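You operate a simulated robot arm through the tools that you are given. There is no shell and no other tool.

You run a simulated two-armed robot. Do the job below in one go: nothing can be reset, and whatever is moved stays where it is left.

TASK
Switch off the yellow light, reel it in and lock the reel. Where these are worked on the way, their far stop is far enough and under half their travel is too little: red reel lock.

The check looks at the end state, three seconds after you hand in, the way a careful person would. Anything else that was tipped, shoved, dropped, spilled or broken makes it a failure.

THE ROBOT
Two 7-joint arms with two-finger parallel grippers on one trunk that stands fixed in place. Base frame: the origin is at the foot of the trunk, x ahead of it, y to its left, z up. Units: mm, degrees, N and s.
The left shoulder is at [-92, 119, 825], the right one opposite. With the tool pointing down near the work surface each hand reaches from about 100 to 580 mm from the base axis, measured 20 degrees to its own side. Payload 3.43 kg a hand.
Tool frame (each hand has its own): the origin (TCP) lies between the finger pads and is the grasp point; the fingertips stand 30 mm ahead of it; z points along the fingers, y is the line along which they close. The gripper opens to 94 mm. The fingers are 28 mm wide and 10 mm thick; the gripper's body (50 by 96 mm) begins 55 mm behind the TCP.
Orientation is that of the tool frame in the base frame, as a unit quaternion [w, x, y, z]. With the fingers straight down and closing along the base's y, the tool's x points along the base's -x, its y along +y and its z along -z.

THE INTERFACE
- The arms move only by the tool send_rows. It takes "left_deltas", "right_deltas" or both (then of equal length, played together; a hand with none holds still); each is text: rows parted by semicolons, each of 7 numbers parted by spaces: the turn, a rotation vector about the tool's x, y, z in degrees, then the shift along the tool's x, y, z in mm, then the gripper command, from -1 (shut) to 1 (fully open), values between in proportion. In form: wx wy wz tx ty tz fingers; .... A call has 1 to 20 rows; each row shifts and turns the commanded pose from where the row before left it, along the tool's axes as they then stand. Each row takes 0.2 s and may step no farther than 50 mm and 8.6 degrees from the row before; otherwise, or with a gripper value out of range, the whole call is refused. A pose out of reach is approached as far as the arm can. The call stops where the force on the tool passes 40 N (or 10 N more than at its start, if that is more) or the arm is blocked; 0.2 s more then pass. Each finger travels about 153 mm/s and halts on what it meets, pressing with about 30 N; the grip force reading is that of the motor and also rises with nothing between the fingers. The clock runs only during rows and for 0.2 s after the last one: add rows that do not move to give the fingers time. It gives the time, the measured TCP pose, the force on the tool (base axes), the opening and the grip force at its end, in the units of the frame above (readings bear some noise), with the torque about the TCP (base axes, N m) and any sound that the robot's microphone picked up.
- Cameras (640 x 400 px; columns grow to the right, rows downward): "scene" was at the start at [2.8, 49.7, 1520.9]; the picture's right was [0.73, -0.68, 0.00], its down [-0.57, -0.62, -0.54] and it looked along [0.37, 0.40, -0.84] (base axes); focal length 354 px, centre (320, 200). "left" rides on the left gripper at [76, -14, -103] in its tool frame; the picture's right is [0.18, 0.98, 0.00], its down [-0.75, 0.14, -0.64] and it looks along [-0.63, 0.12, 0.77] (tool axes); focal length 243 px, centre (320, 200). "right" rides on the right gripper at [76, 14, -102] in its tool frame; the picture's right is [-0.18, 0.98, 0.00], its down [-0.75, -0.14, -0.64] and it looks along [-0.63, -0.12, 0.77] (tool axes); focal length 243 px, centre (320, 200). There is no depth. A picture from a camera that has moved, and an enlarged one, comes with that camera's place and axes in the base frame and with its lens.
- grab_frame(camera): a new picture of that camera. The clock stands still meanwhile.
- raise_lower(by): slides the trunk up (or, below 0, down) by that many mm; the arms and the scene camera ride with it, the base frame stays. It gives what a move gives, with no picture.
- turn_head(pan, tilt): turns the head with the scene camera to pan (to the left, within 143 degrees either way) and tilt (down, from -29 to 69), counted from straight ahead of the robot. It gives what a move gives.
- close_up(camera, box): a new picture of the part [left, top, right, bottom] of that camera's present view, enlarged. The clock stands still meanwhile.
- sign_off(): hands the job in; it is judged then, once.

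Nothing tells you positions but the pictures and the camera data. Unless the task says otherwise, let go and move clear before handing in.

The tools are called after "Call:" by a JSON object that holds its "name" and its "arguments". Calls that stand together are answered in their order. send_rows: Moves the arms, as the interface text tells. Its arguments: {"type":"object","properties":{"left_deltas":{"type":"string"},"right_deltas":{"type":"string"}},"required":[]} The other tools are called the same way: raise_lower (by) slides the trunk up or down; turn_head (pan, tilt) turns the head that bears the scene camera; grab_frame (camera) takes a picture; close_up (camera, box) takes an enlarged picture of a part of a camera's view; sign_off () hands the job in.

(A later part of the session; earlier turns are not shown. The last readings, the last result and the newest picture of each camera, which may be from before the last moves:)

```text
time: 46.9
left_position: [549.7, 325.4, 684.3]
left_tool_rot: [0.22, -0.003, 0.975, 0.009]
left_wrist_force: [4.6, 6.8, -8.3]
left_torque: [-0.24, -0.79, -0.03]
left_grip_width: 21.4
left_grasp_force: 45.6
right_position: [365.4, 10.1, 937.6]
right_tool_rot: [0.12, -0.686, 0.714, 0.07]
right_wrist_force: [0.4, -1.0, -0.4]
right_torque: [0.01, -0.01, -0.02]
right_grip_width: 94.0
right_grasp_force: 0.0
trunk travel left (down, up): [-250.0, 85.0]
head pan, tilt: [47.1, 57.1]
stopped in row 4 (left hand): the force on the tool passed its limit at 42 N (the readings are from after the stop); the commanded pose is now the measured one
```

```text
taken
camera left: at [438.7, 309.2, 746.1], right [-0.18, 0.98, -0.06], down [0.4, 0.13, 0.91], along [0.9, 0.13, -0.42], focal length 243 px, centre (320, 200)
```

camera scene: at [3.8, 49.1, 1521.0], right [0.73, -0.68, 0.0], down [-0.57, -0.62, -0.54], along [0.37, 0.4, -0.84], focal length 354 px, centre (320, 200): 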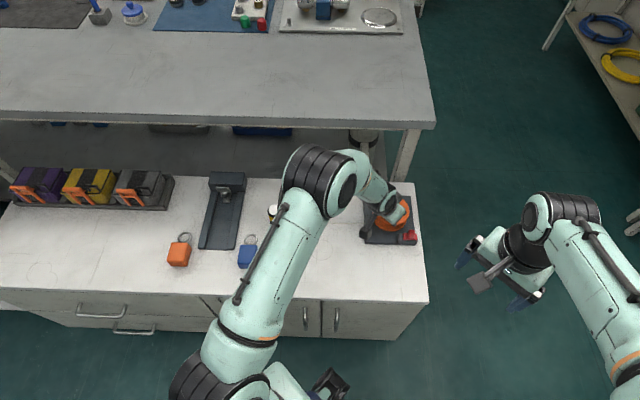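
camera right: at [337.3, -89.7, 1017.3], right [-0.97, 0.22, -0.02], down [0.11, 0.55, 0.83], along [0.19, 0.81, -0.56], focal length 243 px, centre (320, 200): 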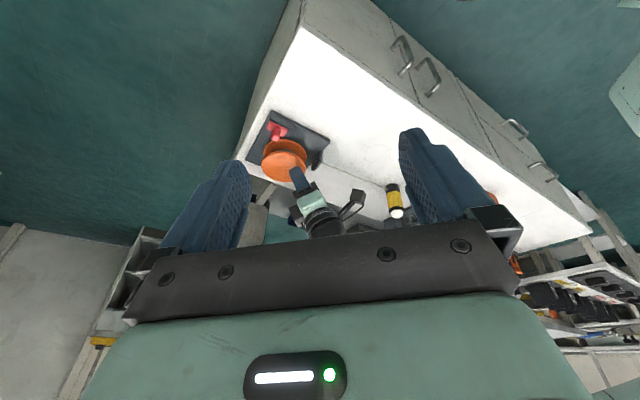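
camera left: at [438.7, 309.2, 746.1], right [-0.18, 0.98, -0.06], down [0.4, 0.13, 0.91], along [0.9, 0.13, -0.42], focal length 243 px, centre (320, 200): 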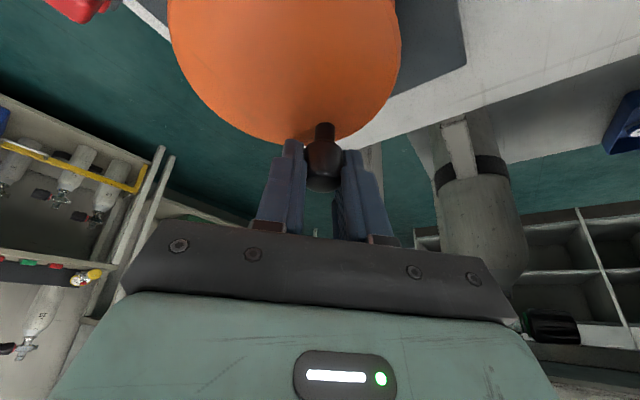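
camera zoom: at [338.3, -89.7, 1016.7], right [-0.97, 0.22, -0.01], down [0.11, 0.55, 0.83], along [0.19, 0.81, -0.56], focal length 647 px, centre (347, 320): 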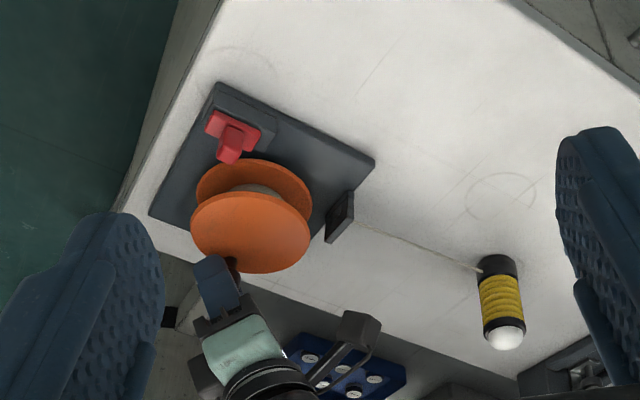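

The stop came from accumulated path error; the lamp moved further and the knob is still held, at about 39° on the circle. I go on in smaller 5° steps.

Call:
{"name": "send_rows", "arguments": {"left_deltas": "0 0 0 -1.63 -2.4 0.76 -1; 0 0 0 -1.45 -2.6 0.68 -1; 0 0 0 -1.27 -2.8 0.59 -1; 0 0 0 -1 -2.8 0.46 -1; 0 0 0 -0.8 -2.9 0.38 -1; 0 0 0 -0.54 -3 0.25 -1; 0 0 0 0 0 0 -1"}}

Call:
{"name": "grab_frame", "arguments": {"camera": "left"}}

Call:
{"name": "close_up", "arguments": {"camera": "right", "box": [200, 80, 420, 230]}}

```text
time: 48.5
left_position: [557.5, 305.8, 686.7]
left_tool_rot: [0.22, -0.003, 0.976, 0.007]
left_wrist_force: [6.5, 13.3, -4.1]
left_torque: [0.35, -0.05, -0.4]
left_grip_width: 21.4
left_grasp_force: 45.4
right_position: [364.0, 11.7, 940.0]
right_tool_rot: [0.12, -0.687, 0.714, 0.07]
right_wrist_force: [-0.3, 0.8, 0.6]
right_torque: [0.03, -0.04, -0.03]
right_grip_width: 93.7
right_grasp_force: 0.0
trunk travel left (down, up): [-250.0, 85.0]
head pan, tilt: [47.1, 57.1]
```

```text
taken
camera left: at [446.7, 291.9, 747.3], right [-0.17, 0.98, -0.07], down [0.4, 0.13, 0.91], along [0.9, 0.13, -0.42], focal length 243 px, centre (320, 200)
```

left: 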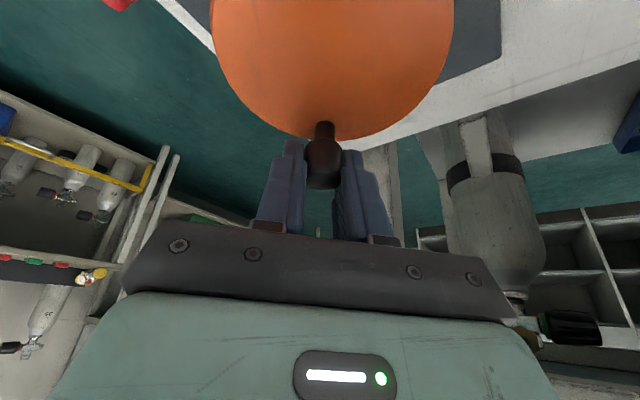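

```text
2.67 times, centred on (310, 155) of right
camera zoom: at [338.2, -88.5, 1017.1], right [-0.97, 0.22, -0.02], down [0.11, 0.55, 0.83], along [0.19, 0.8, -0.56], focal length 647 px, centre (347, 320)
```

zoom: 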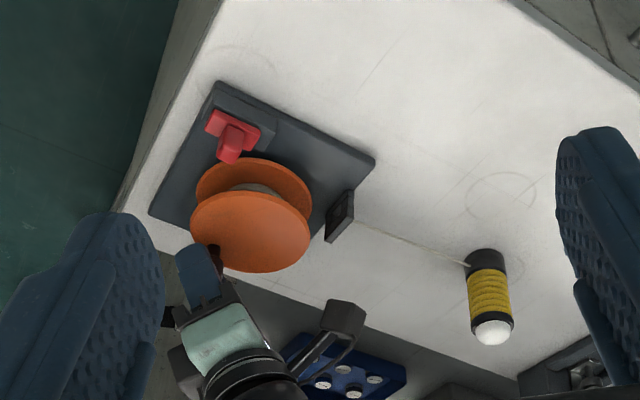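

The lamp follows steadily and forces are modest. I continue through the near-right part of the circle.

Call:
{"name": "send_rows", "arguments": {"left_deltas": "0 0 0 -0.26 -3.04 0.12 -1; 0 0 0 -0.03 -3.05 0.01 -1; 0 0 0 0.22 -3.05 -0.1 -1; 0 0 0 0.46 -3.01 -0.22 -1; 0 0 0 0.69 -2.95 -0.32 -1; 0 0 0 0.92 -2.88 -0.43 -1; 0 0 0 1.14 -2.78 -0.53 -1; 0 0 0 1.37 -2.66 -0.64 -1; 0 0 0 1.57 -2.51 -0.73 -1; 0 0 0 1.76 -2.36 -0.82 -1; 0 0 0 0 0 0 -1"}}

Call:
{"name": "grab_frame", "arguments": {"camera": "left"}}

Call:
{"name": "close_up", "arguments": {"camera": "right", "box": [200, 80, 420, 230]}}

```text
time: 50.9
left_position: [548.3, 278.5, 686.3]
left_tool_rot: [0.22, -0.002, 0.975, 0.007]
left_wrist_force: [-0.3, 7.8, 10.2]
left_torque: [0.1, -0.16, -0.2]
left_grip_width: 21.3
left_grasp_force: 45.1
right_position: [363.8, 11.2, 940.4]
right_tool_rot: [0.121, -0.687, 0.713, 0.069]
right_wrist_force: [-0.2, -0.5, -0.5]
right_torque: [0.03, -0.04, 0.0]
right_grip_width: 94.1
right_grasp_force: 0.1
trunk travel left (down, up): [-250.0, 85.0]
head pan, tilt: [47.1, 57.1]
```

```text
taken
camera left: at [437.0, 262.8, 746.9], right [-0.17, 0.98, -0.07], down [0.4, 0.13, 0.91], along [0.9, 0.13, -0.42], focal length 243 px, centre (320, 200)
```

left: 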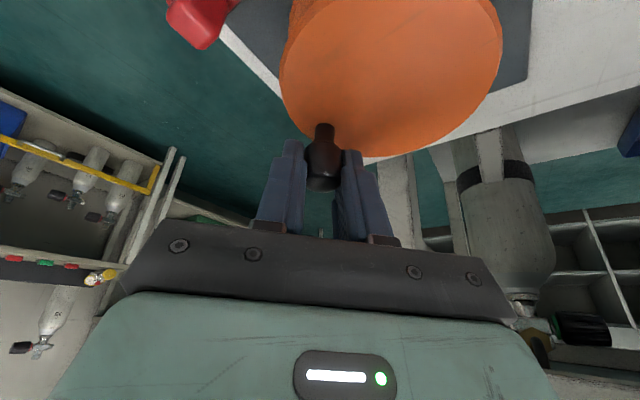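

```text
2.67 times, centred on (310, 155) of right
camera zoom: at [336.9, -89.2, 1017.6], right [-0.97, 0.22, -0.02], down [0.11, 0.55, 0.83], along [0.19, 0.81, -0.56], focal length 647 px, centre (347, 320)
```

zoom: 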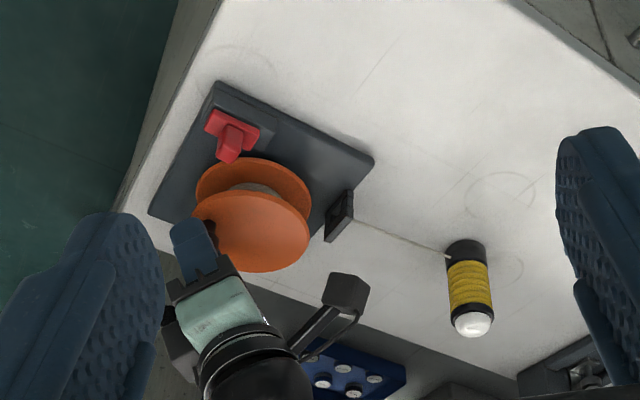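

Half a turn more is going smoothly. I carry on round the side nearest the robot.

Call:
{"name": "send_rows", "arguments": {"left_deltas": "0 0 0 1.94 -2.18 -0.9 -1; 0 0 0 2.1 -1.98 -0.98 -1; 0 0 0 2.26 -1.77 -1.05 -1; 0 0 0 2.38 -1.55 -1.11 -1; 0 0 0 2.49 -1.32 -1.16 -1; 0 0 0 2.59 -1.07 -1.21 -1; 0 0 0 2.67 -0.81 -1.25 -1; 0 0 0 2.72 -0.56 -1.27 -1; 0 0 0 2.75 -0.29 -1.28 -1; 0 0 0 2.76 -0.03 -1.29 -1; 0 0 0 0 0 0 -1"}}

Call:
{"name": "grab_frame", "arguments": {"camera": "left"}}

Call:
{"name": "close_up", "arguments": {"camera": "right", "box": [200, 80, 420, 230]}}

```text
time: 53.3
left_position: [522.1, 266.3, 685.8]
left_tool_rot: [0.22, -0.003, 0.975, 0.007]
left_wrist_force: [8.9, 5.1, 10.6]
left_torque: [0.04, 0.02, -0.34]
left_grip_width: 21.6
left_grasp_force: 45.0
right_position: [363.2, 10.0, 939.8]
right_tool_rot: [0.12, -0.687, 0.714, 0.069]
right_wrist_force: [-1.1, -0.6, 0.2]
right_torque: [0.03, -0.01, 0.01]
right_grip_width: 93.8
right_grasp_force: 0.1
trunk travel left (down, up): [-250.0, 85.0]
head pan, tilt: [47.1, 57.1]
```

```text
taken
camera left: at [410.3, 250.6, 746.0], right [-0.17, 0.98, -0.07], down [0.4, 0.13, 0.91], along [0.9, 0.13, -0.42], focal length 243 px, centre (320, 200)
```

left: 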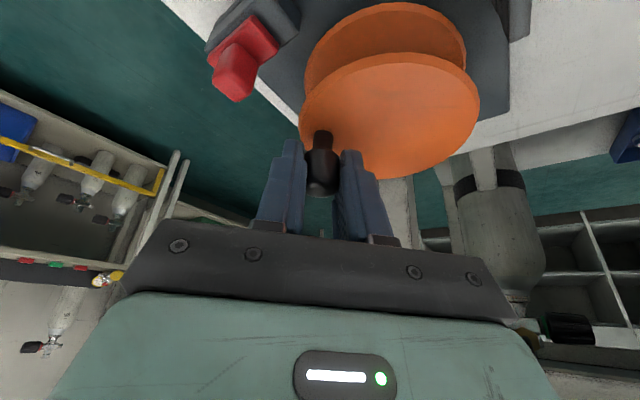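

```text
2.67 times, centred on (310, 155) of right
camera zoom: at [337.7, -89.4, 1017.3], right [-0.97, 0.22, -0.02], down [0.11, 0.55, 0.83], along [0.19, 0.81, -0.56], focal length 647 px, centre (347, 320)
```

zoom: 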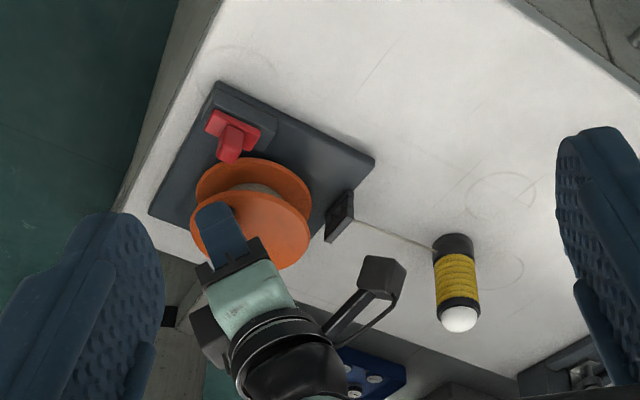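

Steady progress; lamp about 145 mm from the guide. I continue another quarter turn and a bit.

Call:
{"name": "send_rows", "arguments": {"left_deltas": "0 0 0 2.76 0.24 -1.29 -1; 0 0 0 2.73 0.51 -1.27 -1; 0 0 0 2.67 0.76 -1.25 -1; 0 0 0 2.61 1.02 -1.22 -1; 0 0 0 2.52 1.26 -1.17 -1; 0 0 0 2.41 1.51 -1.12 -1; 0 0 0 2.27 1.73 -1.06 -1; 0 0 0 2.14 1.94 -1 -1; 0 0 0 1.97 2.14 -0.92 -1; 0 0 0 1.79 2.32 -0.84 -1; 0 0 0 1.6 2.49 -0.75 -1; 0 0 0 1.4 2.63 -0.66 -1; 0 0 0 1.2 2.75 -0.56 -1; 0 0 0 0 0 0 -1"}}

Call:
{"name": "grab_frame", "arguments": {"camera": "left"}}

Call:
{"name": "close_up", "arguments": {"camera": "right", "box": [200, 80, 420, 230]}}

```text
time: 55.9
left_position: [492.7, 270.8, 683.0]
left_tool_rot: [0.218, 0.005, 0.976, -0.002]
left_wrist_force: [-2.8, -4.3, 5.9]
left_torque: [-0.13, 0.73, -0.08]
left_grip_width: 21.5
left_grasp_force: 45.4
right_position: [362.5, 11.1, 939.7]
right_tool_rot: [0.121, -0.687, 0.713, 0.069]
right_wrist_force: [-0.2, 0.5, 0.1]
right_torque: [0.01, -0.01, -0.02]
right_grip_width: 94.1
right_grasp_force: 0.1
trunk travel left (down, up): [-250.0, 85.0]
head pan, tilt: [47.1, 57.1]
stopped in row 12 (left hand): the force on the tool passed its limit at 41 N (the readings are from after the stop); the commanded pose is now the measured one
```

```text
taken
camera left: at [381.1, 257.5, 746.4], right [-0.16, 0.98, -0.08], down [0.41, 0.14, 0.9], along [0.9, 0.11, -0.42], focal length 243 px, centre (320, 200)
```

left: 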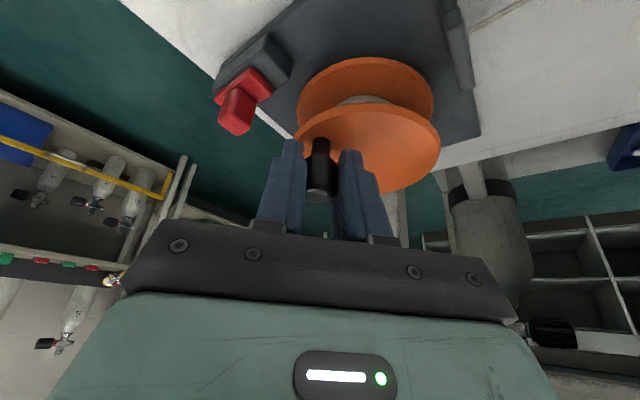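

```text
2.67 times, centred on (310, 155) of right
camera zoom: at [336.7, -88.5, 1017.7], right [-0.97, 0.22, -0.02], down [0.11, 0.55, 0.83], along [0.19, 0.81, -0.56], focal length 647 px, centre (347, 320)
```

zoom: 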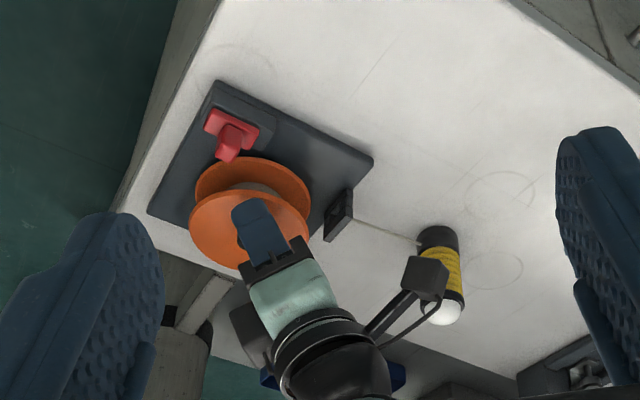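

The pull towards the robot made the knob creep to the edge of the pads, which stopped the call at 41 N. I open slightly, recentre on the knob, and look before gripping again.

Call:
{"name": "send_rows", "arguments": {"left_deltas": "0 0 0 0 0 0 -0.2; 0 0 0 0 0 0 -0.1; 0 0 0 -4.5 0 1 -0.1; 0 0 0 -4.5 0 1 -0.1; 0 0 0 0 0 0 -0.1"}}

Call:
{"name": "grab_frame", "arguments": {"camera": "left"}}

Call:
{"name": "close_up", "arguments": {"camera": "right", "box": [240, 120, 420, 220]}}

```text
time: 57.1
left_position: [501.9, 271.4, 685.7]
left_tool_rot: [0.218, 0.004, 0.976, 0.0]
left_wrist_force: [0.1, 0.0, 0.3]
left_torque: [-0.02, -0.03, 0.05]
left_grip_width: 42.5
left_grasp_force: 0.0
right_position: [362.2, 10.0, 939.6]
right_tool_rot: [0.121, -0.686, 0.714, 0.069]
right_wrist_force: [0.2, 0.3, 0.0]
right_torque: [-0.02, 0.01, 0.01]
right_grip_width: 93.7
right_grasp_force: 0.1
trunk travel left (down, up): [-250.0, 85.0]
head pan, tilt: [47.1, 57.1]
```

```text
taken
camera left: at [390.8, 259.1, 747.6], right [-0.16, 0.98, -0.08], down [0.41, 0.14, 0.9], along [0.9, 0.11, -0.42], focal length 243 px, centre (320, 200)
```

left: 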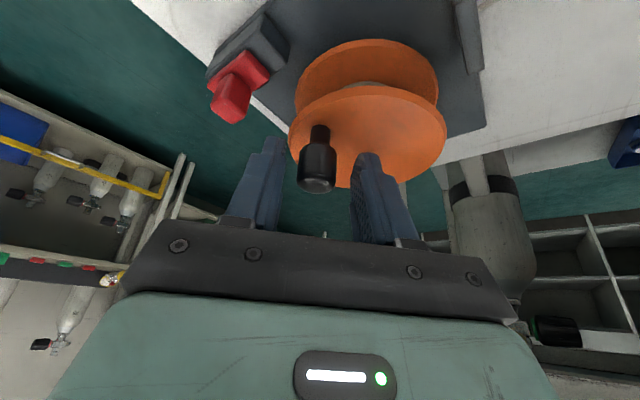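

```text
3.56 times, centred on (330, 170) of right
camera zoom: at [337.5, -89.4, 1017.3], right [-0.97, 0.22, -0.02], down [0.11, 0.55, 0.83], along [0.19, 0.81, -0.56], focal length 863 px, centre (284, 307)
```

zoom: 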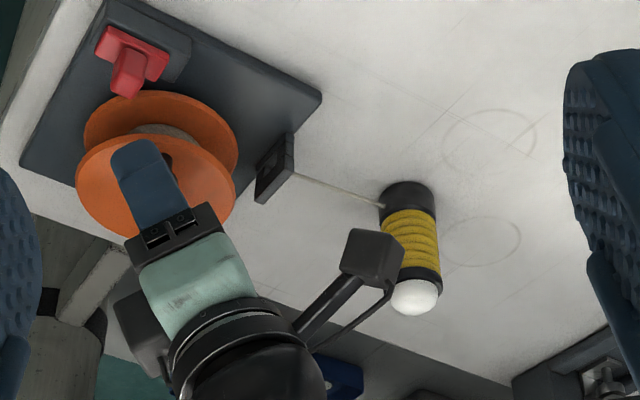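

The knob is at about (506, 270), near −113° on the circle. I shift 6 mm outward so it has room to creep, grip, and continue.

Call:
{"name": "send_rows", "arguments": {"left_deltas": "0 0 0 -5.4 0 2.5 -0.1; 0 0 0 0 0 0 -1; 0 0 0 0 0 0 -1; 0 0 0 0 0 0 -1; 0 0 0 2.54 1.33 -1.18 -1; 0 0 0 2.42 1.57 -1.13 -1; 0 0 0 2.29 1.8 -1.07 -1; 0 0 0 2.14 2.01 -1 -1; 0 0 0 1.97 2.21 -0.92 -1; 0 0 0 1.79 2.39 -0.83 -1; 0 0 0 1.59 2.55 -0.74 -1; 0 0 0 1.38 2.7 -0.65 -1; 0 0 0 1.17 2.82 -0.54 -1; 0 0 0 0.94 2.92 -0.44 -1; 0 0 0 0 0 0 -1"}}

Call:
{"name": "grab_frame", "arguments": {"camera": "left"}}

Call:
{"name": "close_up", "arguments": {"camera": "right", "box": [240, 120, 420, 220]}}

```text
time: 60.3
left_position: [487.9, 296.7, 687.4]
left_tool_rot: [0.218, 0.003, 0.976, 0.001]
left_wrist_force: [-8.1, -7.9, -5.3]
left_torque: [-0.12, 0.49, -0.22]
left_grip_width: 21.0
left_grasp_force: 44.8
right_position: [363.4, 9.5, 939.9]
right_tool_rot: [0.12, -0.686, 0.714, 0.07]
right_wrist_force: [-0.2, 0.1, 0.6]
right_torque: [0.07, 0.01, 0.03]
right_grip_width: 93.8
right_grasp_force: 0.1
trunk travel left (down, up): [-250.0, 85.0]
head pan, tilt: [47.1, 57.1]
```

```text
taken
camera left: at [376.0, 282.7, 748.0], right [-0.16, 0.98, -0.08], down [0.41, 0.14, 0.9], along [0.9, 0.11, -0.42], focal length 243 px, centre (320, 200)
```

left: 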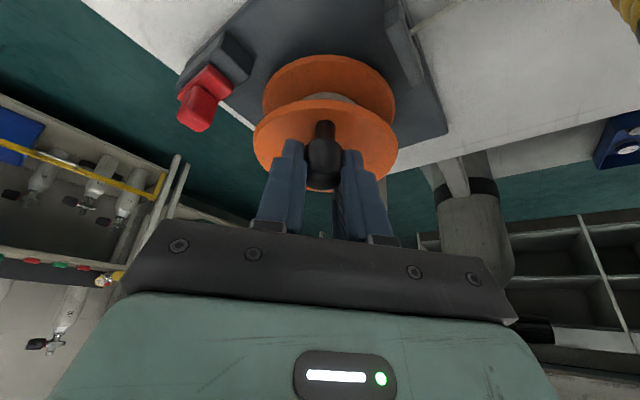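

```text
3.56 times, centred on (330, 170) of right
camera zoom: at [337.3, -89.7, 1017.3], right [-0.97, 0.22, -0.02], down [0.11, 0.55, 0.83], along [0.19, 0.81, -0.56], focal length 863 px, centre (284, 307)
```

zoom: 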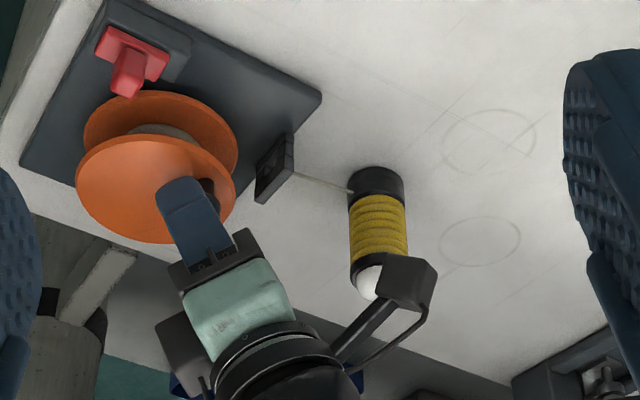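

The lamp is about 70 mm from the guide and still upright. I continue 60° more.

Call:
{"name": "send_rows", "arguments": {"left_deltas": "0 0 0 0.7 3 -0.33 -1; 0 0 0 0.46 3.06 -0.22 -1; 0 0 0 0.22 3.09 -0.1 -1; 0 0 0 -0.02 3.1 0.01 -1; 0 0 0 -0.27 3.09 0.13 -1; 0 0 0 -0.51 3.05 0.24 -1; 0 0 0 -0.75 2.99 0.35 -1; 0 0 0 -0.98 2.9 0.46 -1; 0 0 0 -1.21 2.8 0.56 -1; 0 0 0 -1.42 2.67 0.66 -1; 0 0 0 0 0 0 -1"}}

Call:
{"name": "grab_frame", "arguments": {"camera": "left"}}

Call:
{"name": "close_up", "arguments": {"camera": "right", "box": [240, 120, 420, 220]}}

```text
time: 62.7
left_position: [491.9, 323.4, 687.6]
left_tool_rot: [0.22, 0.004, 0.976, 0.0]
left_wrist_force: [-2.2, -10.1, 3.1]
left_torque: [-0.28, 0.33, -0.28]
left_grip_width: 21.6
left_grasp_force: 44.7
right_position: [362.0, 8.9, 939.1]
right_tool_rot: [0.122, -0.686, 0.714, 0.069]
right_wrist_force: [0.2, 0.1, -0.4]
right_torque: [0.02, 0.05, -0.03]
right_grip_width: 94.3
right_grasp_force: 0.1
trunk travel left (down, up): [-250.0, 85.0]
head pan, tilt: [47.1, 57.1]
```

```text
taken
camera left: at [381.6, 309.6, 748.2], right [-0.16, 0.98, -0.08], down [0.41, 0.14, 0.9], along [0.9, 0.11, -0.42], focal length 243 px, centre (320, 200)
```

left: 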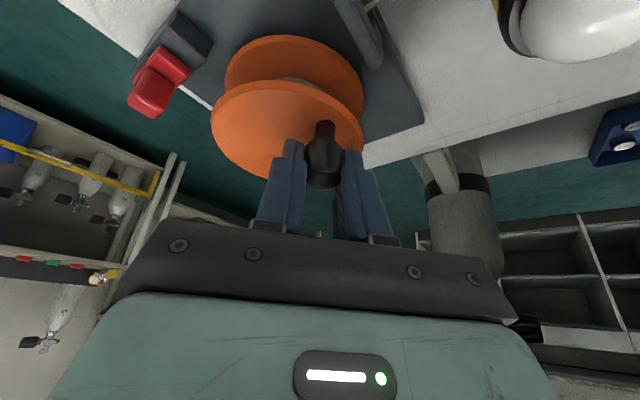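

```text
3.56 times, centred on (330, 170) of right
camera zoom: at [337.2, -90.2, 1017.3], right [-0.97, 0.22, -0.02], down [0.11, 0.55, 0.83], along [0.19, 0.81, -0.56], focal length 863 px, centre (284, 307)
```

zoom: 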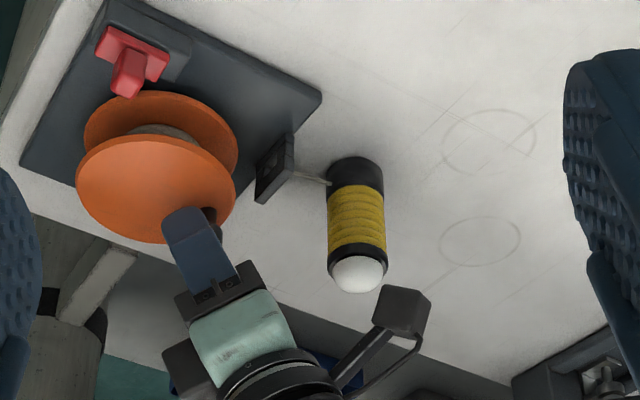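

About 40 mm of cord remains. I regrip with the knob shifted for the outward stroke, then continue.

Call:
{"name": "send_rows", "arguments": {"left_deltas": "0 0 0 0 0 0 -0.2; 0 0 0 0 0 0 -0.1; 0 0 0 6.3 0 -2.96 -0.1; 0 0 0 0 0 0 -1; 0 0 0 0 0 0 -1; 0 0 0 0 0 0 -1; 0 0 0 -1.63 2.52 0.76 -1; 0 0 0 -1.82 2.36 0.85 -1; 0 0 0 -2 2.17 0.93 -1; 0 0 0 -2.17 1.97 1.01 -1; 0 0 0 -2.31 1.76 1.08 -1; 0 0 0 -2.45 1.53 1.14 -1; 0 0 0 -2.55 1.29 1.19 -1; 0 0 0 -2.65 1.03 1.23 -1; 0 0 0 0 0 0 -1"}}

Call:
{"name": "grab_frame", "arguments": {"camera": "left"}}

Call:
{"name": "close_up", "arguments": {"camera": "right", "box": [240, 120, 420, 220]}}

```text
time: 65.9
left_position: [504.9, 338.0, 686.1]
left_tool_rot: [0.218, 0.004, 0.976, 0.0]
left_wrist_force: [-5.8, -19.0, -5.3]
left_torque: [-0.45, 0.22, -0.44]
left_grip_width: 21.4
left_grasp_force: 45.1
right_position: [363.3, 7.7, 938.8]
right_tool_rot: [0.122, -0.686, 0.714, 0.07]
right_wrist_force: [0.6, -0.7, -0.3]
right_torque: [0.03, -0.03, -0.03]
right_grip_width: 93.8
right_grasp_force: 0.0
trunk travel left (down, up): [-250.0, 85.0]
head pan, tilt: [47.1, 57.1]
```

```text
taken
camera left: at [393.1, 323.6, 747.7], right [-0.16, 0.98, -0.08], down [0.41, 0.14, 0.9], along [0.9, 0.11, -0.43], focal length 243 px, centre (320, 200)
```

left: 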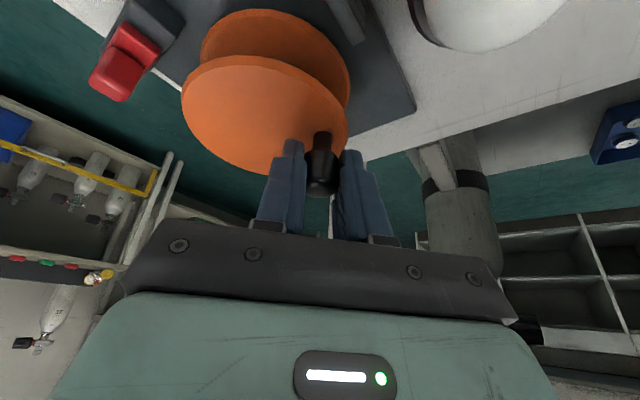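

```text
3.56 times, centred on (330, 170) of right
camera zoom: at [337.6, -90.5, 1017.1], right [-0.97, 0.22, -0.02], down [0.11, 0.55, 0.83], along [0.19, 0.81, -0.56], focal length 863 px, centre (284, 307)
```

zoom: 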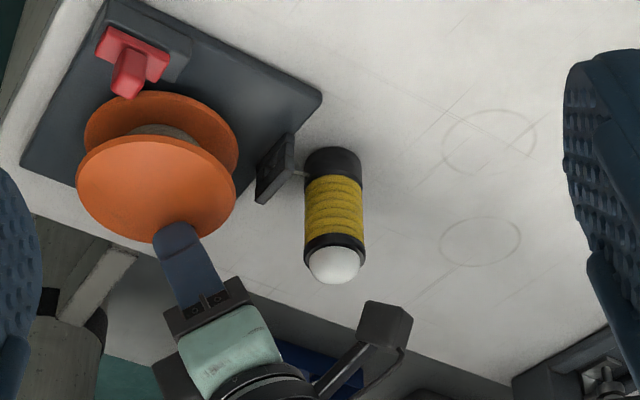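

The lamp is now within about 12 mm of the guide. I take four more small steps and look closely.

Call:
{"name": "send_rows", "arguments": {"left_deltas": "0 0 0 -2.72 0.6 1.27 -1; 0 0 0 -2.77 0.4 1.29 -1; 0 0 0 -2.8 0.1 1.31 -1; 0 0 0 0 0 0 -1"}}

Call:
{"name": "grab_frame", "arguments": {"camera": "left"}}

Call:
{"name": "close_up", "arguments": {"camera": "right", "box": [290, 140, 360, 210]}}

```text
time: 66.5
left_position: [505.7, 336.5, 687.5]
left_tool_rot: [0.212, 0.004, 0.977, -0.003]
left_wrist_force: [-16.7, -4.6, 18.7]
left_torque: [-0.26, 1.08, 0.07]
left_grip_width: 21.4
left_grasp_force: 44.8
right_position: [360.5, 8.4, 940.2]
right_tool_rot: [0.122, -0.686, 0.713, 0.068]
right_wrist_force: [-0.2, -0.4, 0.4]
right_torque: [-0.02, 0.02, -0.04]
right_grip_width: 94.0
right_grasp_force: 0.0
trunk travel left (down, up): [-250.0, 85.0]
head pan, tilt: [47.1, 57.1]
stopped in row 3 (left hand): the force on the tool passed its limit at 42 N (the readings are from after the stop); the commanded pose is now the measured one
```

```text
taken
camera left: at [394.8, 324.3, 749.1], right [-0.16, 0.98, -0.08], down [0.42, 0.14, 0.9], along [0.89, 0.11, -0.44], focal length 243 px, centre (320, 200)
```

left: 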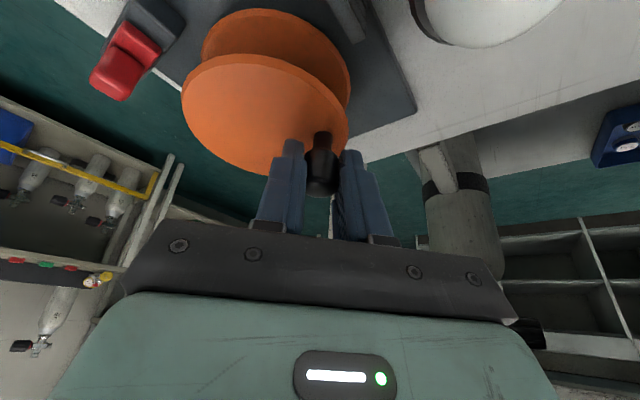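

```text
5.71 times, centred on (325, 175) of right
camera zoom: at [335.4, -89.7, 1018.3], right [-0.97, 0.22, -0.02], down [0.11, 0.55, 0.83], along [0.2, 0.81, -0.56], focal length 1386 px, centre (291, 343)
```

zoom: 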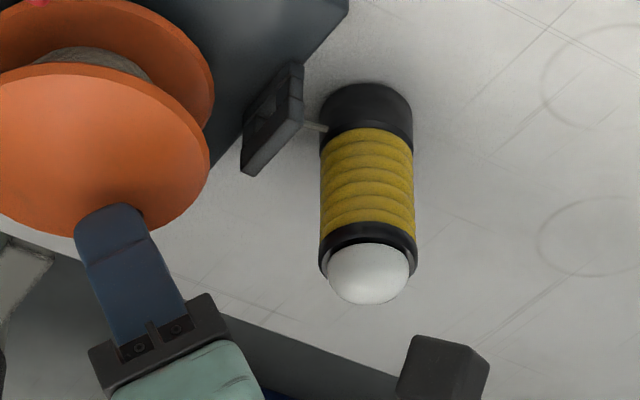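

The crank met a hard stop at about 113° with the lamp drawn right up to the guide, so the reel looks fully wound. I release the knob, rise straight up and check everything stays put.

Call:
{"name": "send_rows", "arguments": {"left_deltas": "0 0 0 0 0 0 -1; 0 0 0 0 0 0 -0.5; 0 0 0 0 0 0 0; 0 0 0 0 0 0 0.1; 0 0 0 -4 0 -9 0.1; 0 0 0 -8 0 -18 0.1; 0 0 0 -12 0 -27 0.1; 0 0 0 -16 0 -36 0.1; 0 0 0 0 0 0 0.1"}}

Call:
{"name": "close_up", "arguments": {"camera": "right", "box": [220, 100, 380, 220]}}

Call:
{"name": "grab_frame", "arguments": {"camera": "left"}}

Call:
{"name": "grab_frame", "arguments": {"camera": "scene"}}

```text
time: 68.5
left_position: [505.9, 339.9, 784.7]
left_tool_rot: [0.212, 0.004, 0.977, -0.002]
left_wrist_force: [-0.7, 0.1, -0.1]
left_torque: [-0.01, -0.02, -0.02]
left_grip_width: 51.8
left_grasp_force: 0.0
right_position: [363.4, 10.5, 939.3]
right_tool_rot: [0.121, -0.687, 0.714, 0.069]
right_wrist_force: [0.2, -0.4, 0.4]
right_torque: [-0.03, -0.01, 0.0]
right_grip_width: 94.1
right_grasp_force: 0.1
trunk travel left (down, up): [-250.0, 85.0]
head pan, tilt: [47.1, 57.1]
```

```text
3.33 times, centred on (300, 160) of right
camera zoom: at [337.7, -89.3, 1017.2], right [-0.97, 0.22, -0.02], down [0.11, 0.55, 0.83], along [0.19, 0.81, -0.56], focal length 809 px, centre (387, 333)
```

zoom: 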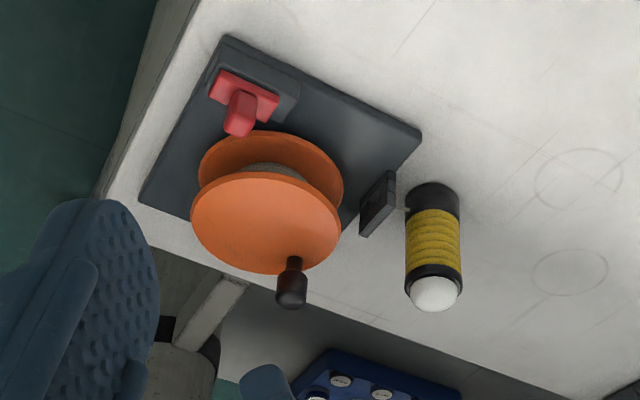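

```text
taken
camera left: at [394.4, 326.7, 847.1], right [-0.16, 0.98, -0.08], down [0.42, 0.14, 0.9], along [0.89, 0.11, -0.44], focal length 243 px, centre (320, 200)
```

left: 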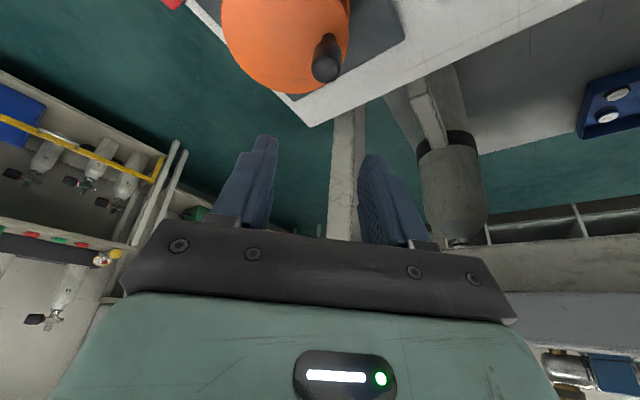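

```text
taken
camera scene: at [3.1, 49.9, 1520.9], right [0.73, -0.68, 0.0], down [-0.57, -0.62, -0.54], along [0.37, 0.4, -0.84], focal length 354 px, centre (320, 200)
```

scene: 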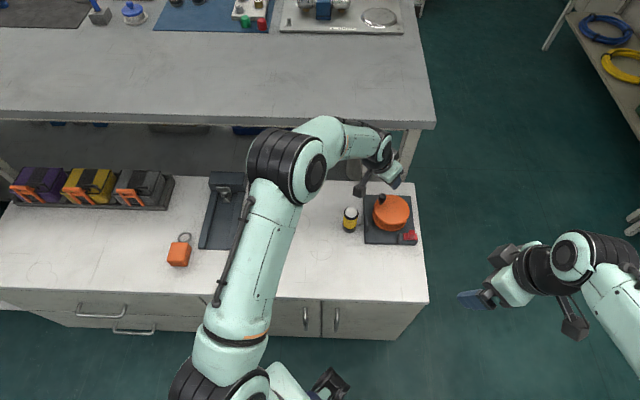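

I zoom on the lamp, guide and cord to see whether it relaxed.

Call:
{"name": "close_up", "arguments": {"camera": "right", "box": [300, 140, 350, 200]}}

Call:
{"name": "close_up", "arguments": {"camera": "scene", "box": [335, 185, 425, 250]}}

```text
6.67 times, centred on (325, 170) of right
camera zoom: at [337.7, -89.3, 1017.2], right [-0.97, 0.22, -0.02], down [0.11, 0.55, 0.83], along [0.19, 0.81, -0.56], focal length 1618 px, centre (287, 400)
```

zoom: 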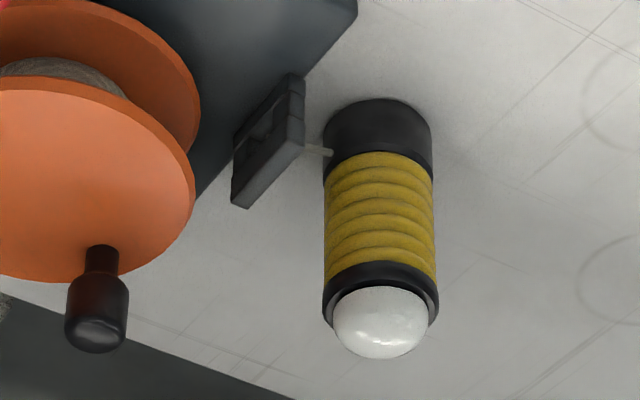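

```text
6.15 times, centred on (380, 218) of scene
camera zoom: at [3.1, 49.9, 1520.9], right [0.73, -0.68, 0.0], down [-0.57, -0.62, -0.54], along [0.37, 0.4, -0.84], focal length 2180 px, centre (-49, 92)
```

zoom: 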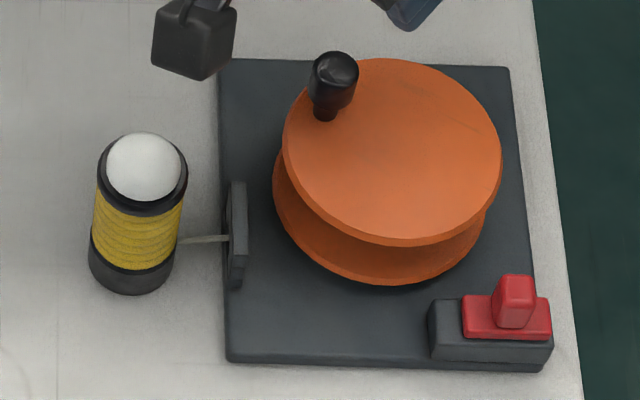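

The knob stayed at the stop (about 107°) and the lamp stands upright about 20 mm from the guide with the cord taut. To be sure it is a true end stop, I set closed fingers behind the knob for a gentle push.

Call:
{"name": "send_rows", "arguments": {"left_deltas": "0 0 0 17.3 -1.5 -7.9 -1; 0 0 0 17.3 -1.5 -7.9 -1; 0 0 0 0 0 0 -1; 0 0 0 10.1 0 22.1 -1; 0 0 0 10.1 0 22.1 -1; 0 0 0 10.1 0 22.1 -1; 0 0 0 10 0 22 -1; 0 0 0 0 0 0 -1"}}

Call:
{"name": "grab_frame", "arguments": {"camera": "left"}}

Call:
{"name": "close_up", "arguments": {"camera": "right", "box": [220, 100, 380, 220]}}

```text
time: 70.3
left_position: [468.3, 334.7, 684.7]
left_tool_rot: [0.212, 0.004, 0.977, -0.002]
left_wrist_force: [0.3, -0.4, 0.3]
left_torque: [0.01, 0.0, 0.01]
left_grip_width: 0.1
left_grasp_force: 29.3
right_position: [363.2, 10.4, 938.9]
right_tool_rot: [0.121, -0.686, 0.714, 0.07]
right_wrist_force: [0.0, -0.2, -0.5]
right_torque: [-0.01, 0.0, -0.02]
right_grip_width: 94.1
right_grasp_force: 0.1
trunk travel left (down, up): [-250.0, 85.0]
head pan, tilt: [47.1, 57.1]
```

```text
taken
camera left: at [357.1, 322.7, 747.9], right [-0.16, 0.98, -0.08], down [0.42, 0.14, 0.9], along [0.89, 0.11, -0.44], focal length 243 px, centre (320, 200)
```

left: 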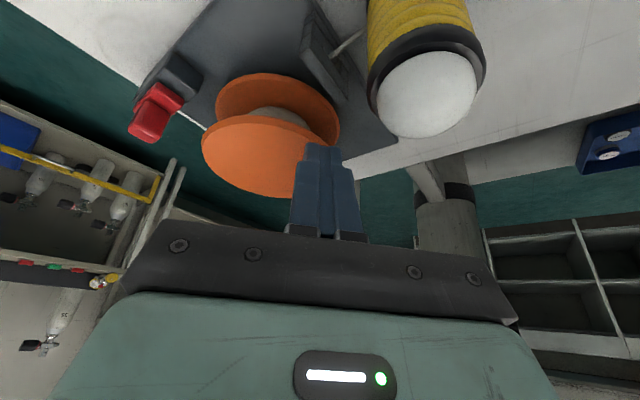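

```text
3.33 times, centred on (300, 160) of right
camera zoom: at [337.4, -89.5, 1017.3], right [-0.97, 0.22, -0.02], down [0.11, 0.55, 0.83], along [0.19, 0.81, -0.56], focal length 809 px, centre (387, 333)
```

zoom: 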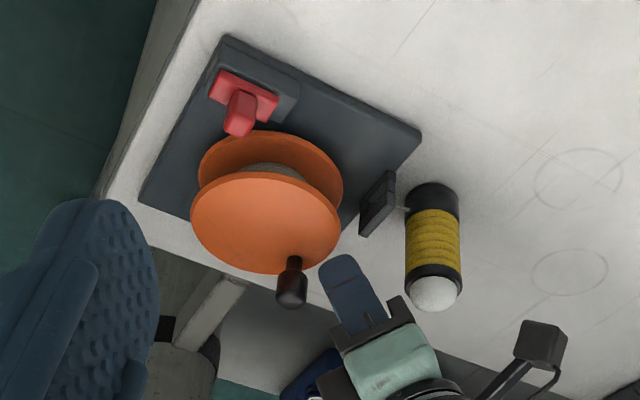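

Call:
{"name": "send_rows", "arguments": {"left_deltas": "0 0 0 -1.82 0 0.83 -1; 0 0 0 -1.82 0 0.83 -1; 0 0 0 -1.82 0 0.83 -1; 0 0 0 -1.82 0 0.83 -1; 0 0 0 -1.82 0 0.83 -1; 0 0 0 0 0 0 -1"}}

Call:
{"name": "close_up", "arguments": {"camera": "right", "box": [220, 100, 380, 220]}}

```text
time: 71.8
left_position: [474.6, 335.9, 685.0]
left_tool_rot: [0.211, 0.004, 0.977, -0.002]
left_wrist_force: [-6.8, 0.7, -1.3]
left_torque: [0.0, 0.15, 0.01]
left_grip_width: 0.3
left_grasp_force: 30.0
right_position: [364.0, 9.5, 939.0]
right_tool_rot: [0.121, -0.686, 0.714, 0.069]
right_wrist_force: [-0.7, -0.4, 1.0]
right_torque: [0.02, 0.02, -0.02]
right_grip_width: 93.8
right_grasp_force: 0.2
trunk travel left (down, up): [-250.0, 85.0]
head pan, tilt: [47.1, 57.1]
```

```text
3.33 times, centred on (300, 160) of right
camera zoom: at [337.1, -89.3, 1017.4], right [-0.97, 0.22, -0.02], down [0.11, 0.55, 0.83], along [0.19, 0.81, -0.56], focal length 809 px, centre (387, 333)
```

zoom: 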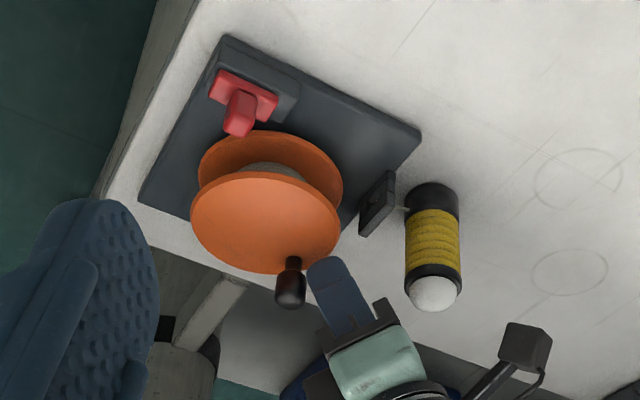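

Contact is made at about 7 N. I press a few mm more, to about 25 N, and see whether the crank turns.

Call:
{"name": "send_rows", "arguments": {"left_deltas": "0 0 0 -1.36 0 0.62 -1; 0 0 0 -1.36 0 0.62 -1; 0 0 0 -1.36 0 0.62 -1; 0 0 0 0 0 0 -1"}}

Call:
{"name": "close_up", "arguments": {"camera": "right", "box": [220, 100, 380, 220]}}

```text
time: 72.8
left_position: [477.7, 337.2, 682.8]
left_tool_rot: [0.207, 0.005, 0.978, -0.004]
left_wrist_force: [-27.5, 2.1, -3.6]
left_torque: [0.2, 0.6, 0.2]
left_grip_width: 0.1
left_grasp_force: 30.0
right_position: [361.3, 10.4, 940.3]
right_tool_rot: [0.122, -0.686, 0.714, 0.068]
right_wrist_force: [0.3, 0.2, 0.9]
right_torque: [0.01, -0.02, 0.01]
right_grip_width: 94.1
right_grasp_force: 0.0
trunk travel left (down, up): [-250.0, 85.0]
head pan, tilt: [47.1, 57.1]
```

```text
3.33 times, centred on (300, 160) of right
camera zoom: at [335.8, -89.2, 1017.8], right [-0.97, 0.22, -0.02], down [0.11, 0.55, 0.83], along [0.2, 0.81, -0.56], focal length 809 px, centre (387, 333)
```

zoom: 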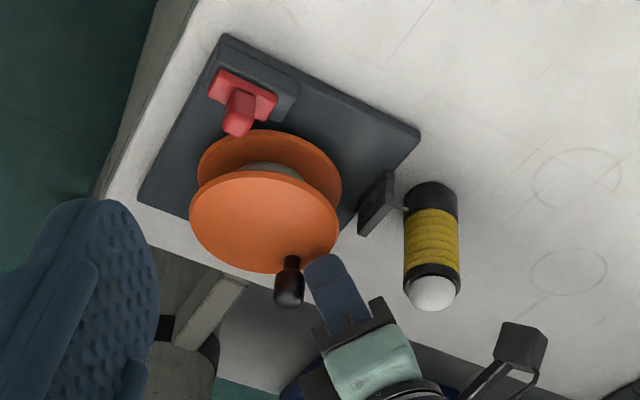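

No movement at 27 N: it is the end stop, so the lamp is fully reeled in. I back off and go over to the red slide to push it back towards the reel.

Call:
{"name": "send_rows", "arguments": {"left_deltas": "0 0 0 6.8 0 -3.1 -1; 0 0 0 6.8 0 -3.1 -1; 0 0 0 -13.8 0 -30.3 -1; 0 0 0 -13.8 0 -30.3 -1; 0 0 0 -13.8 0 -30.3 -1; 0 8.17 0 0 0 0 -1; 0 8.17 0 0 0 0 -1; 0 8.17 0 0 0 0 -1; 0 0 0 -10.75 -31.1 6.25 -0.2; 0 0 0 -10.75 -31.1 6.25 -0.2; 0 0 0 -10.75 -31.1 6.25 -0.2; 0 0 0 -10.75 -31.1 6.25 -0.2; 0 0 -7.57 0 0 0 -0.2; 0 0 -7.57 0 0 0 -0.2; 0 0 -7.57 0 0 0 -0.2; 0 0 -7.57 0 0 0 -0.2; 0 0 -7.57 0 0 0 -0.2; 0 0 -7.57 0 0 0 -0.2; 0 0 0 0 0 0 -0.2"}}

Call:
{"name": "grab_frame", "arguments": {"camera": "left"}}

Call:
{"name": "close_up", "arguments": {"camera": "left", "box": [260, 60, 400, 150]}}

```text
time: 76.8
left_position: [509.8, 211.3, 759.8]
left_tool_rot: [-0.002, -0.383, 0.924, -0.001]
left_wrist_force: [-0.6, 0.3, 0.7]
left_torque: [0.03, 0.0, 0.01]
left_grip_width: 37.5
left_grasp_force: 0.0
right_position: [362.4, 9.9, 939.2]
right_tool_rot: [0.121, -0.686, 0.714, 0.069]
right_wrist_force: [-0.4, 0.8, 0.3]
right_torque: [0.0, -0.02, 0.0]
right_grip_width: 93.9
right_grasp_force: 0.0
trunk travel left (down, up): [-250.0, 85.0]
head pan, tilt: [47.1, 57.1]
```

```text
taken
camera left: at [466.9, 147.6, 864.9], right [-0.83, 0.56, 0.0], down [0.43, 0.64, 0.64], along [0.36, 0.53, -0.77], focal length 243 px, centre (320, 200)
```

left: 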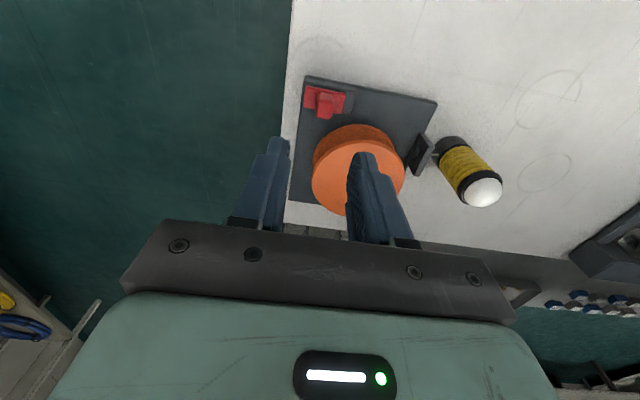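

```text
4.44 times, centred on (330, 105) of left
camera zoom: at [466.9, 147.6, 864.9], right [-0.83, 0.56, 0.0], down [0.43, 0.64, 0.64], along [0.36, 0.53, -0.77], focal length 1078 px, centre (276, 622)
```

zoom: 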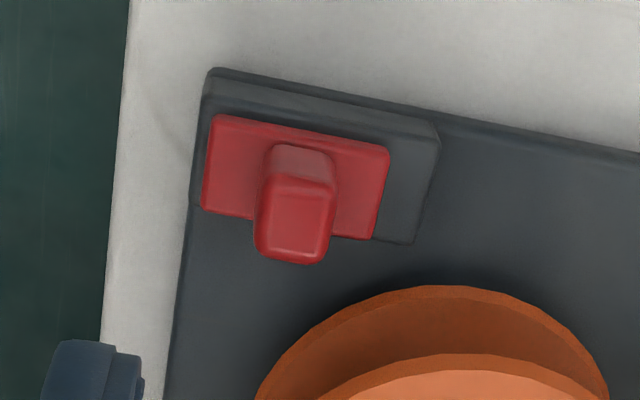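

The slide's knob is near (509, 216). I shift 4 mm along the rail and come down around it.

Call:
{"name": "send_rows", "arguments": {"left_deltas": "0 0 0 0 4 20 -0.2; 0 0 0 0 0 25 -0.2; 0 0 0 0 0 25 -0.2; 0 0 0 0 0 15 -0.2; 0 0 0 0 0 0 -0.2"}}

Call:
{"name": "grab_frame", "arguments": {"camera": "left"}}

```text
time: 78.0
left_position: [505.6, 213.7, 676.3]
left_tool_rot: [0.0, -0.381, 0.924, -0.002]
left_wrist_force: [0.3, 0.1, 0.1]
left_torque: [-0.04, -0.03, -0.01]
left_grip_width: 37.4
left_grasp_force: 0.0
right_position: [362.5, 9.8, 938.8]
right_tool_rot: [0.121, -0.687, 0.714, 0.07]
right_wrist_force: [0.7, -0.2, 0.1]
right_torque: [0.01, 0.01, 0.0]
right_grip_width: 94.2
right_grasp_force: 0.1
trunk travel left (down, up): [-250.0, 85.0]
head pan, tilt: [47.1, 57.1]
```

```text
taken
camera left: at [463.7, 150.6, 779.3], right [-0.82, 0.57, 0.0], down [0.43, 0.63, 0.64], along [0.36, 0.53, -0.77], focal length 243 px, centre (320, 200)
```

left: 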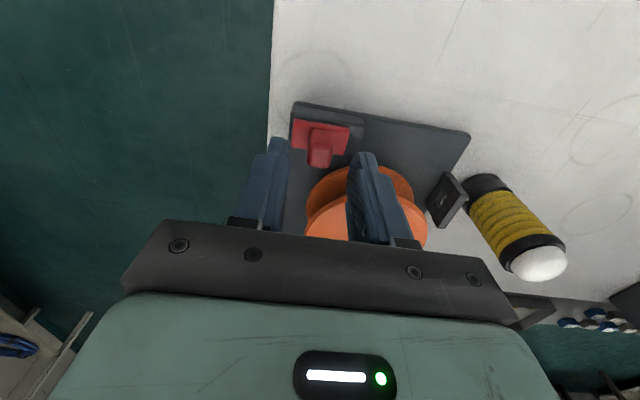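

Call:
{"name": "send_rows", "arguments": {"left_deltas": "0 0 0 0 0 10 -0.2; 0 0 0 0 0 10 -0.2; 0 0 0 0 0 5 -0.2; 0 0 0 0 0 0 -0.6; 0 0 0 0 0 0 -1; 0 0 0 0 0 0 -1; 0 0 0 0 0 0 -1"}}

Call:
{"name": "close_up", "arguments": {"camera": "left", "box": [220, 90, 480, 250]}}

```text
time: 79.5
left_position: [505.4, 214.6, 651.9]
left_tool_rot: [0.0, -0.382, 0.924, -0.001]
left_wrist_force: [0.7, 0.6, -1.7]
left_torque: [0.06, 0.15, 0.05]
left_grip_width: 15.0
left_grasp_force: 44.7
right_position: [363.3, 9.7, 939.9]
right_tool_rot: [0.121, -0.686, 0.714, 0.069]
right_wrist_force: [0.6, -0.4, 0.2]
right_torque: [0.0, 0.02, 0.01]
right_grip_width: 94.0
right_grasp_force: 0.0
trunk travel left (down, up): [-250.0, 85.0]
head pan, tilt: [47.1, 57.1]
```

```text
2.46 times, centred on (350, 170) of left
camera zoom: at [464.0, 150.4, 755.3], right [-0.82, 0.57, 0.0], down [0.43, 0.63, 0.64], along [0.36, 0.53, -0.77], focal length 597 px, centre (246, 274)
```

zoom: 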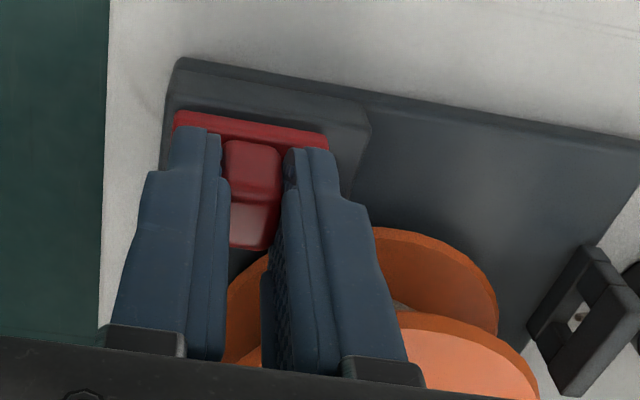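

The knob is gripped at 15 mm. I slide it towards the reel end, most of the 23 mm first.

Call:
{"name": "send_rows", "arguments": {"left_deltas": "0 0 0 0 2.5 0 -1; 0 0 0 0 2.5 0 -1; 0 0 0 0 2.5 0 -1; 0 0 0 0 2.5 0 -1; 0 0 0 0 2.5 0 -1; 0 0 0 0 2.5 0 -1; 0 0 0 0 2.5 0 -1; 0 0 0 0 2.5 0 -1; 0 0 0 0 0 0 -1"}}

Call:
{"name": "close_up", "arguments": {"camera": "left", "box": [220, 90, 480, 250]}}

```text
time: 81.5
left_position: [492.4, 228.4, 650.7]
left_tool_rot: [-0.001, -0.382, 0.924, -0.001]
left_wrist_force: [-0.4, -0.8, 9.6]
left_torque: [0.22, -0.03, 0.05]
left_grip_width: 14.9
left_grasp_force: 44.7
right_position: [363.6, 9.7, 938.8]
right_tool_rot: [0.121, -0.686, 0.714, 0.069]
right_wrist_force: [-0.1, 0.5, 0.6]
right_torque: [-0.01, 0.01, 0.02]
right_grip_width: 94.1
right_grasp_force: 0.2
trunk travel left (down, up): [-250.0, 85.0]
head pan, tilt: [47.1, 57.1]
```

```text
2.46 times, centred on (350, 170) of left
camera zoom: at [450.0, 164.2, 755.2], right [-0.82, 0.57, 0.0], down [0.43, 0.63, 0.64], along [0.36, 0.53, -0.77], focal length 597 px, centre (246, 274)
```

zoom: 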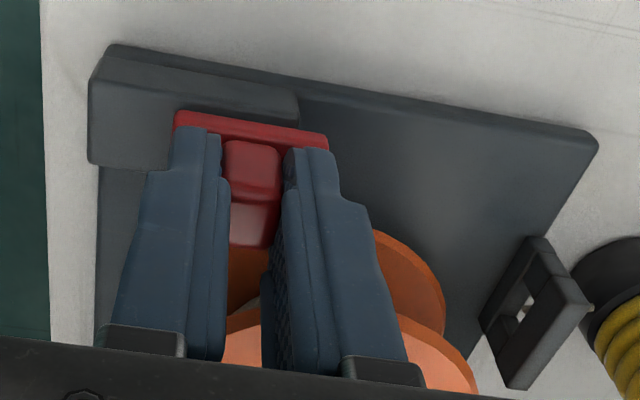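

Call:
{"name": "send_rows", "arguments": {"left_deltas": "0 0 0 0 1.5 0 -1; 0 0 0 0 1.5 0 -1; 0 0 0 0 1.5 0 -1; 0 0 0 0 1.5 0 -1; 0 0 0 0 0 0 -1"}}

Call:
{"name": "close_up", "arguments": {"camera": "left", "box": [220, 90, 480, 250]}}

```text
time: 82.8
left_position: [489.6, 229.5, 651.3]
left_tool_rot: [0.001, -0.382, 0.924, -0.003]
left_wrist_force: [14.3, -8.2, 2.1]
left_torque: [0.12, -0.21, 0.09]
left_grip_width: 15.1
left_grasp_force: 45.0
right_position: [365.0, 9.6, 939.3]
right_tool_rot: [0.12, -0.687, 0.713, 0.071]
right_wrist_force: [0.4, 0.4, -0.8]
right_torque: [0.03, 0.03, 0.01]
right_grip_width: 93.9
right_grasp_force: 0.1
trunk travel left (down, up): [-250.0, 85.0]
head pan, tilt: [47.1, 57.1]
```

```text
2.46 times, centred on (350, 170) of left
camera zoom: at [447.1, 166.9, 755.2], right [-0.82, 0.57, -0.01], down [0.43, 0.63, 0.64], along [0.37, 0.53, -0.77], focal length 597 px, centre (246, 274)
```

zoom: 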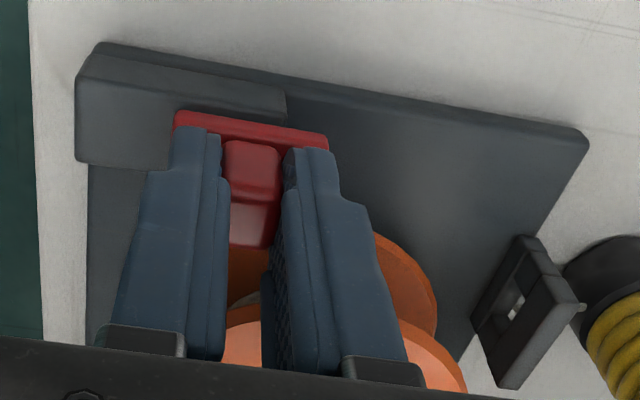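

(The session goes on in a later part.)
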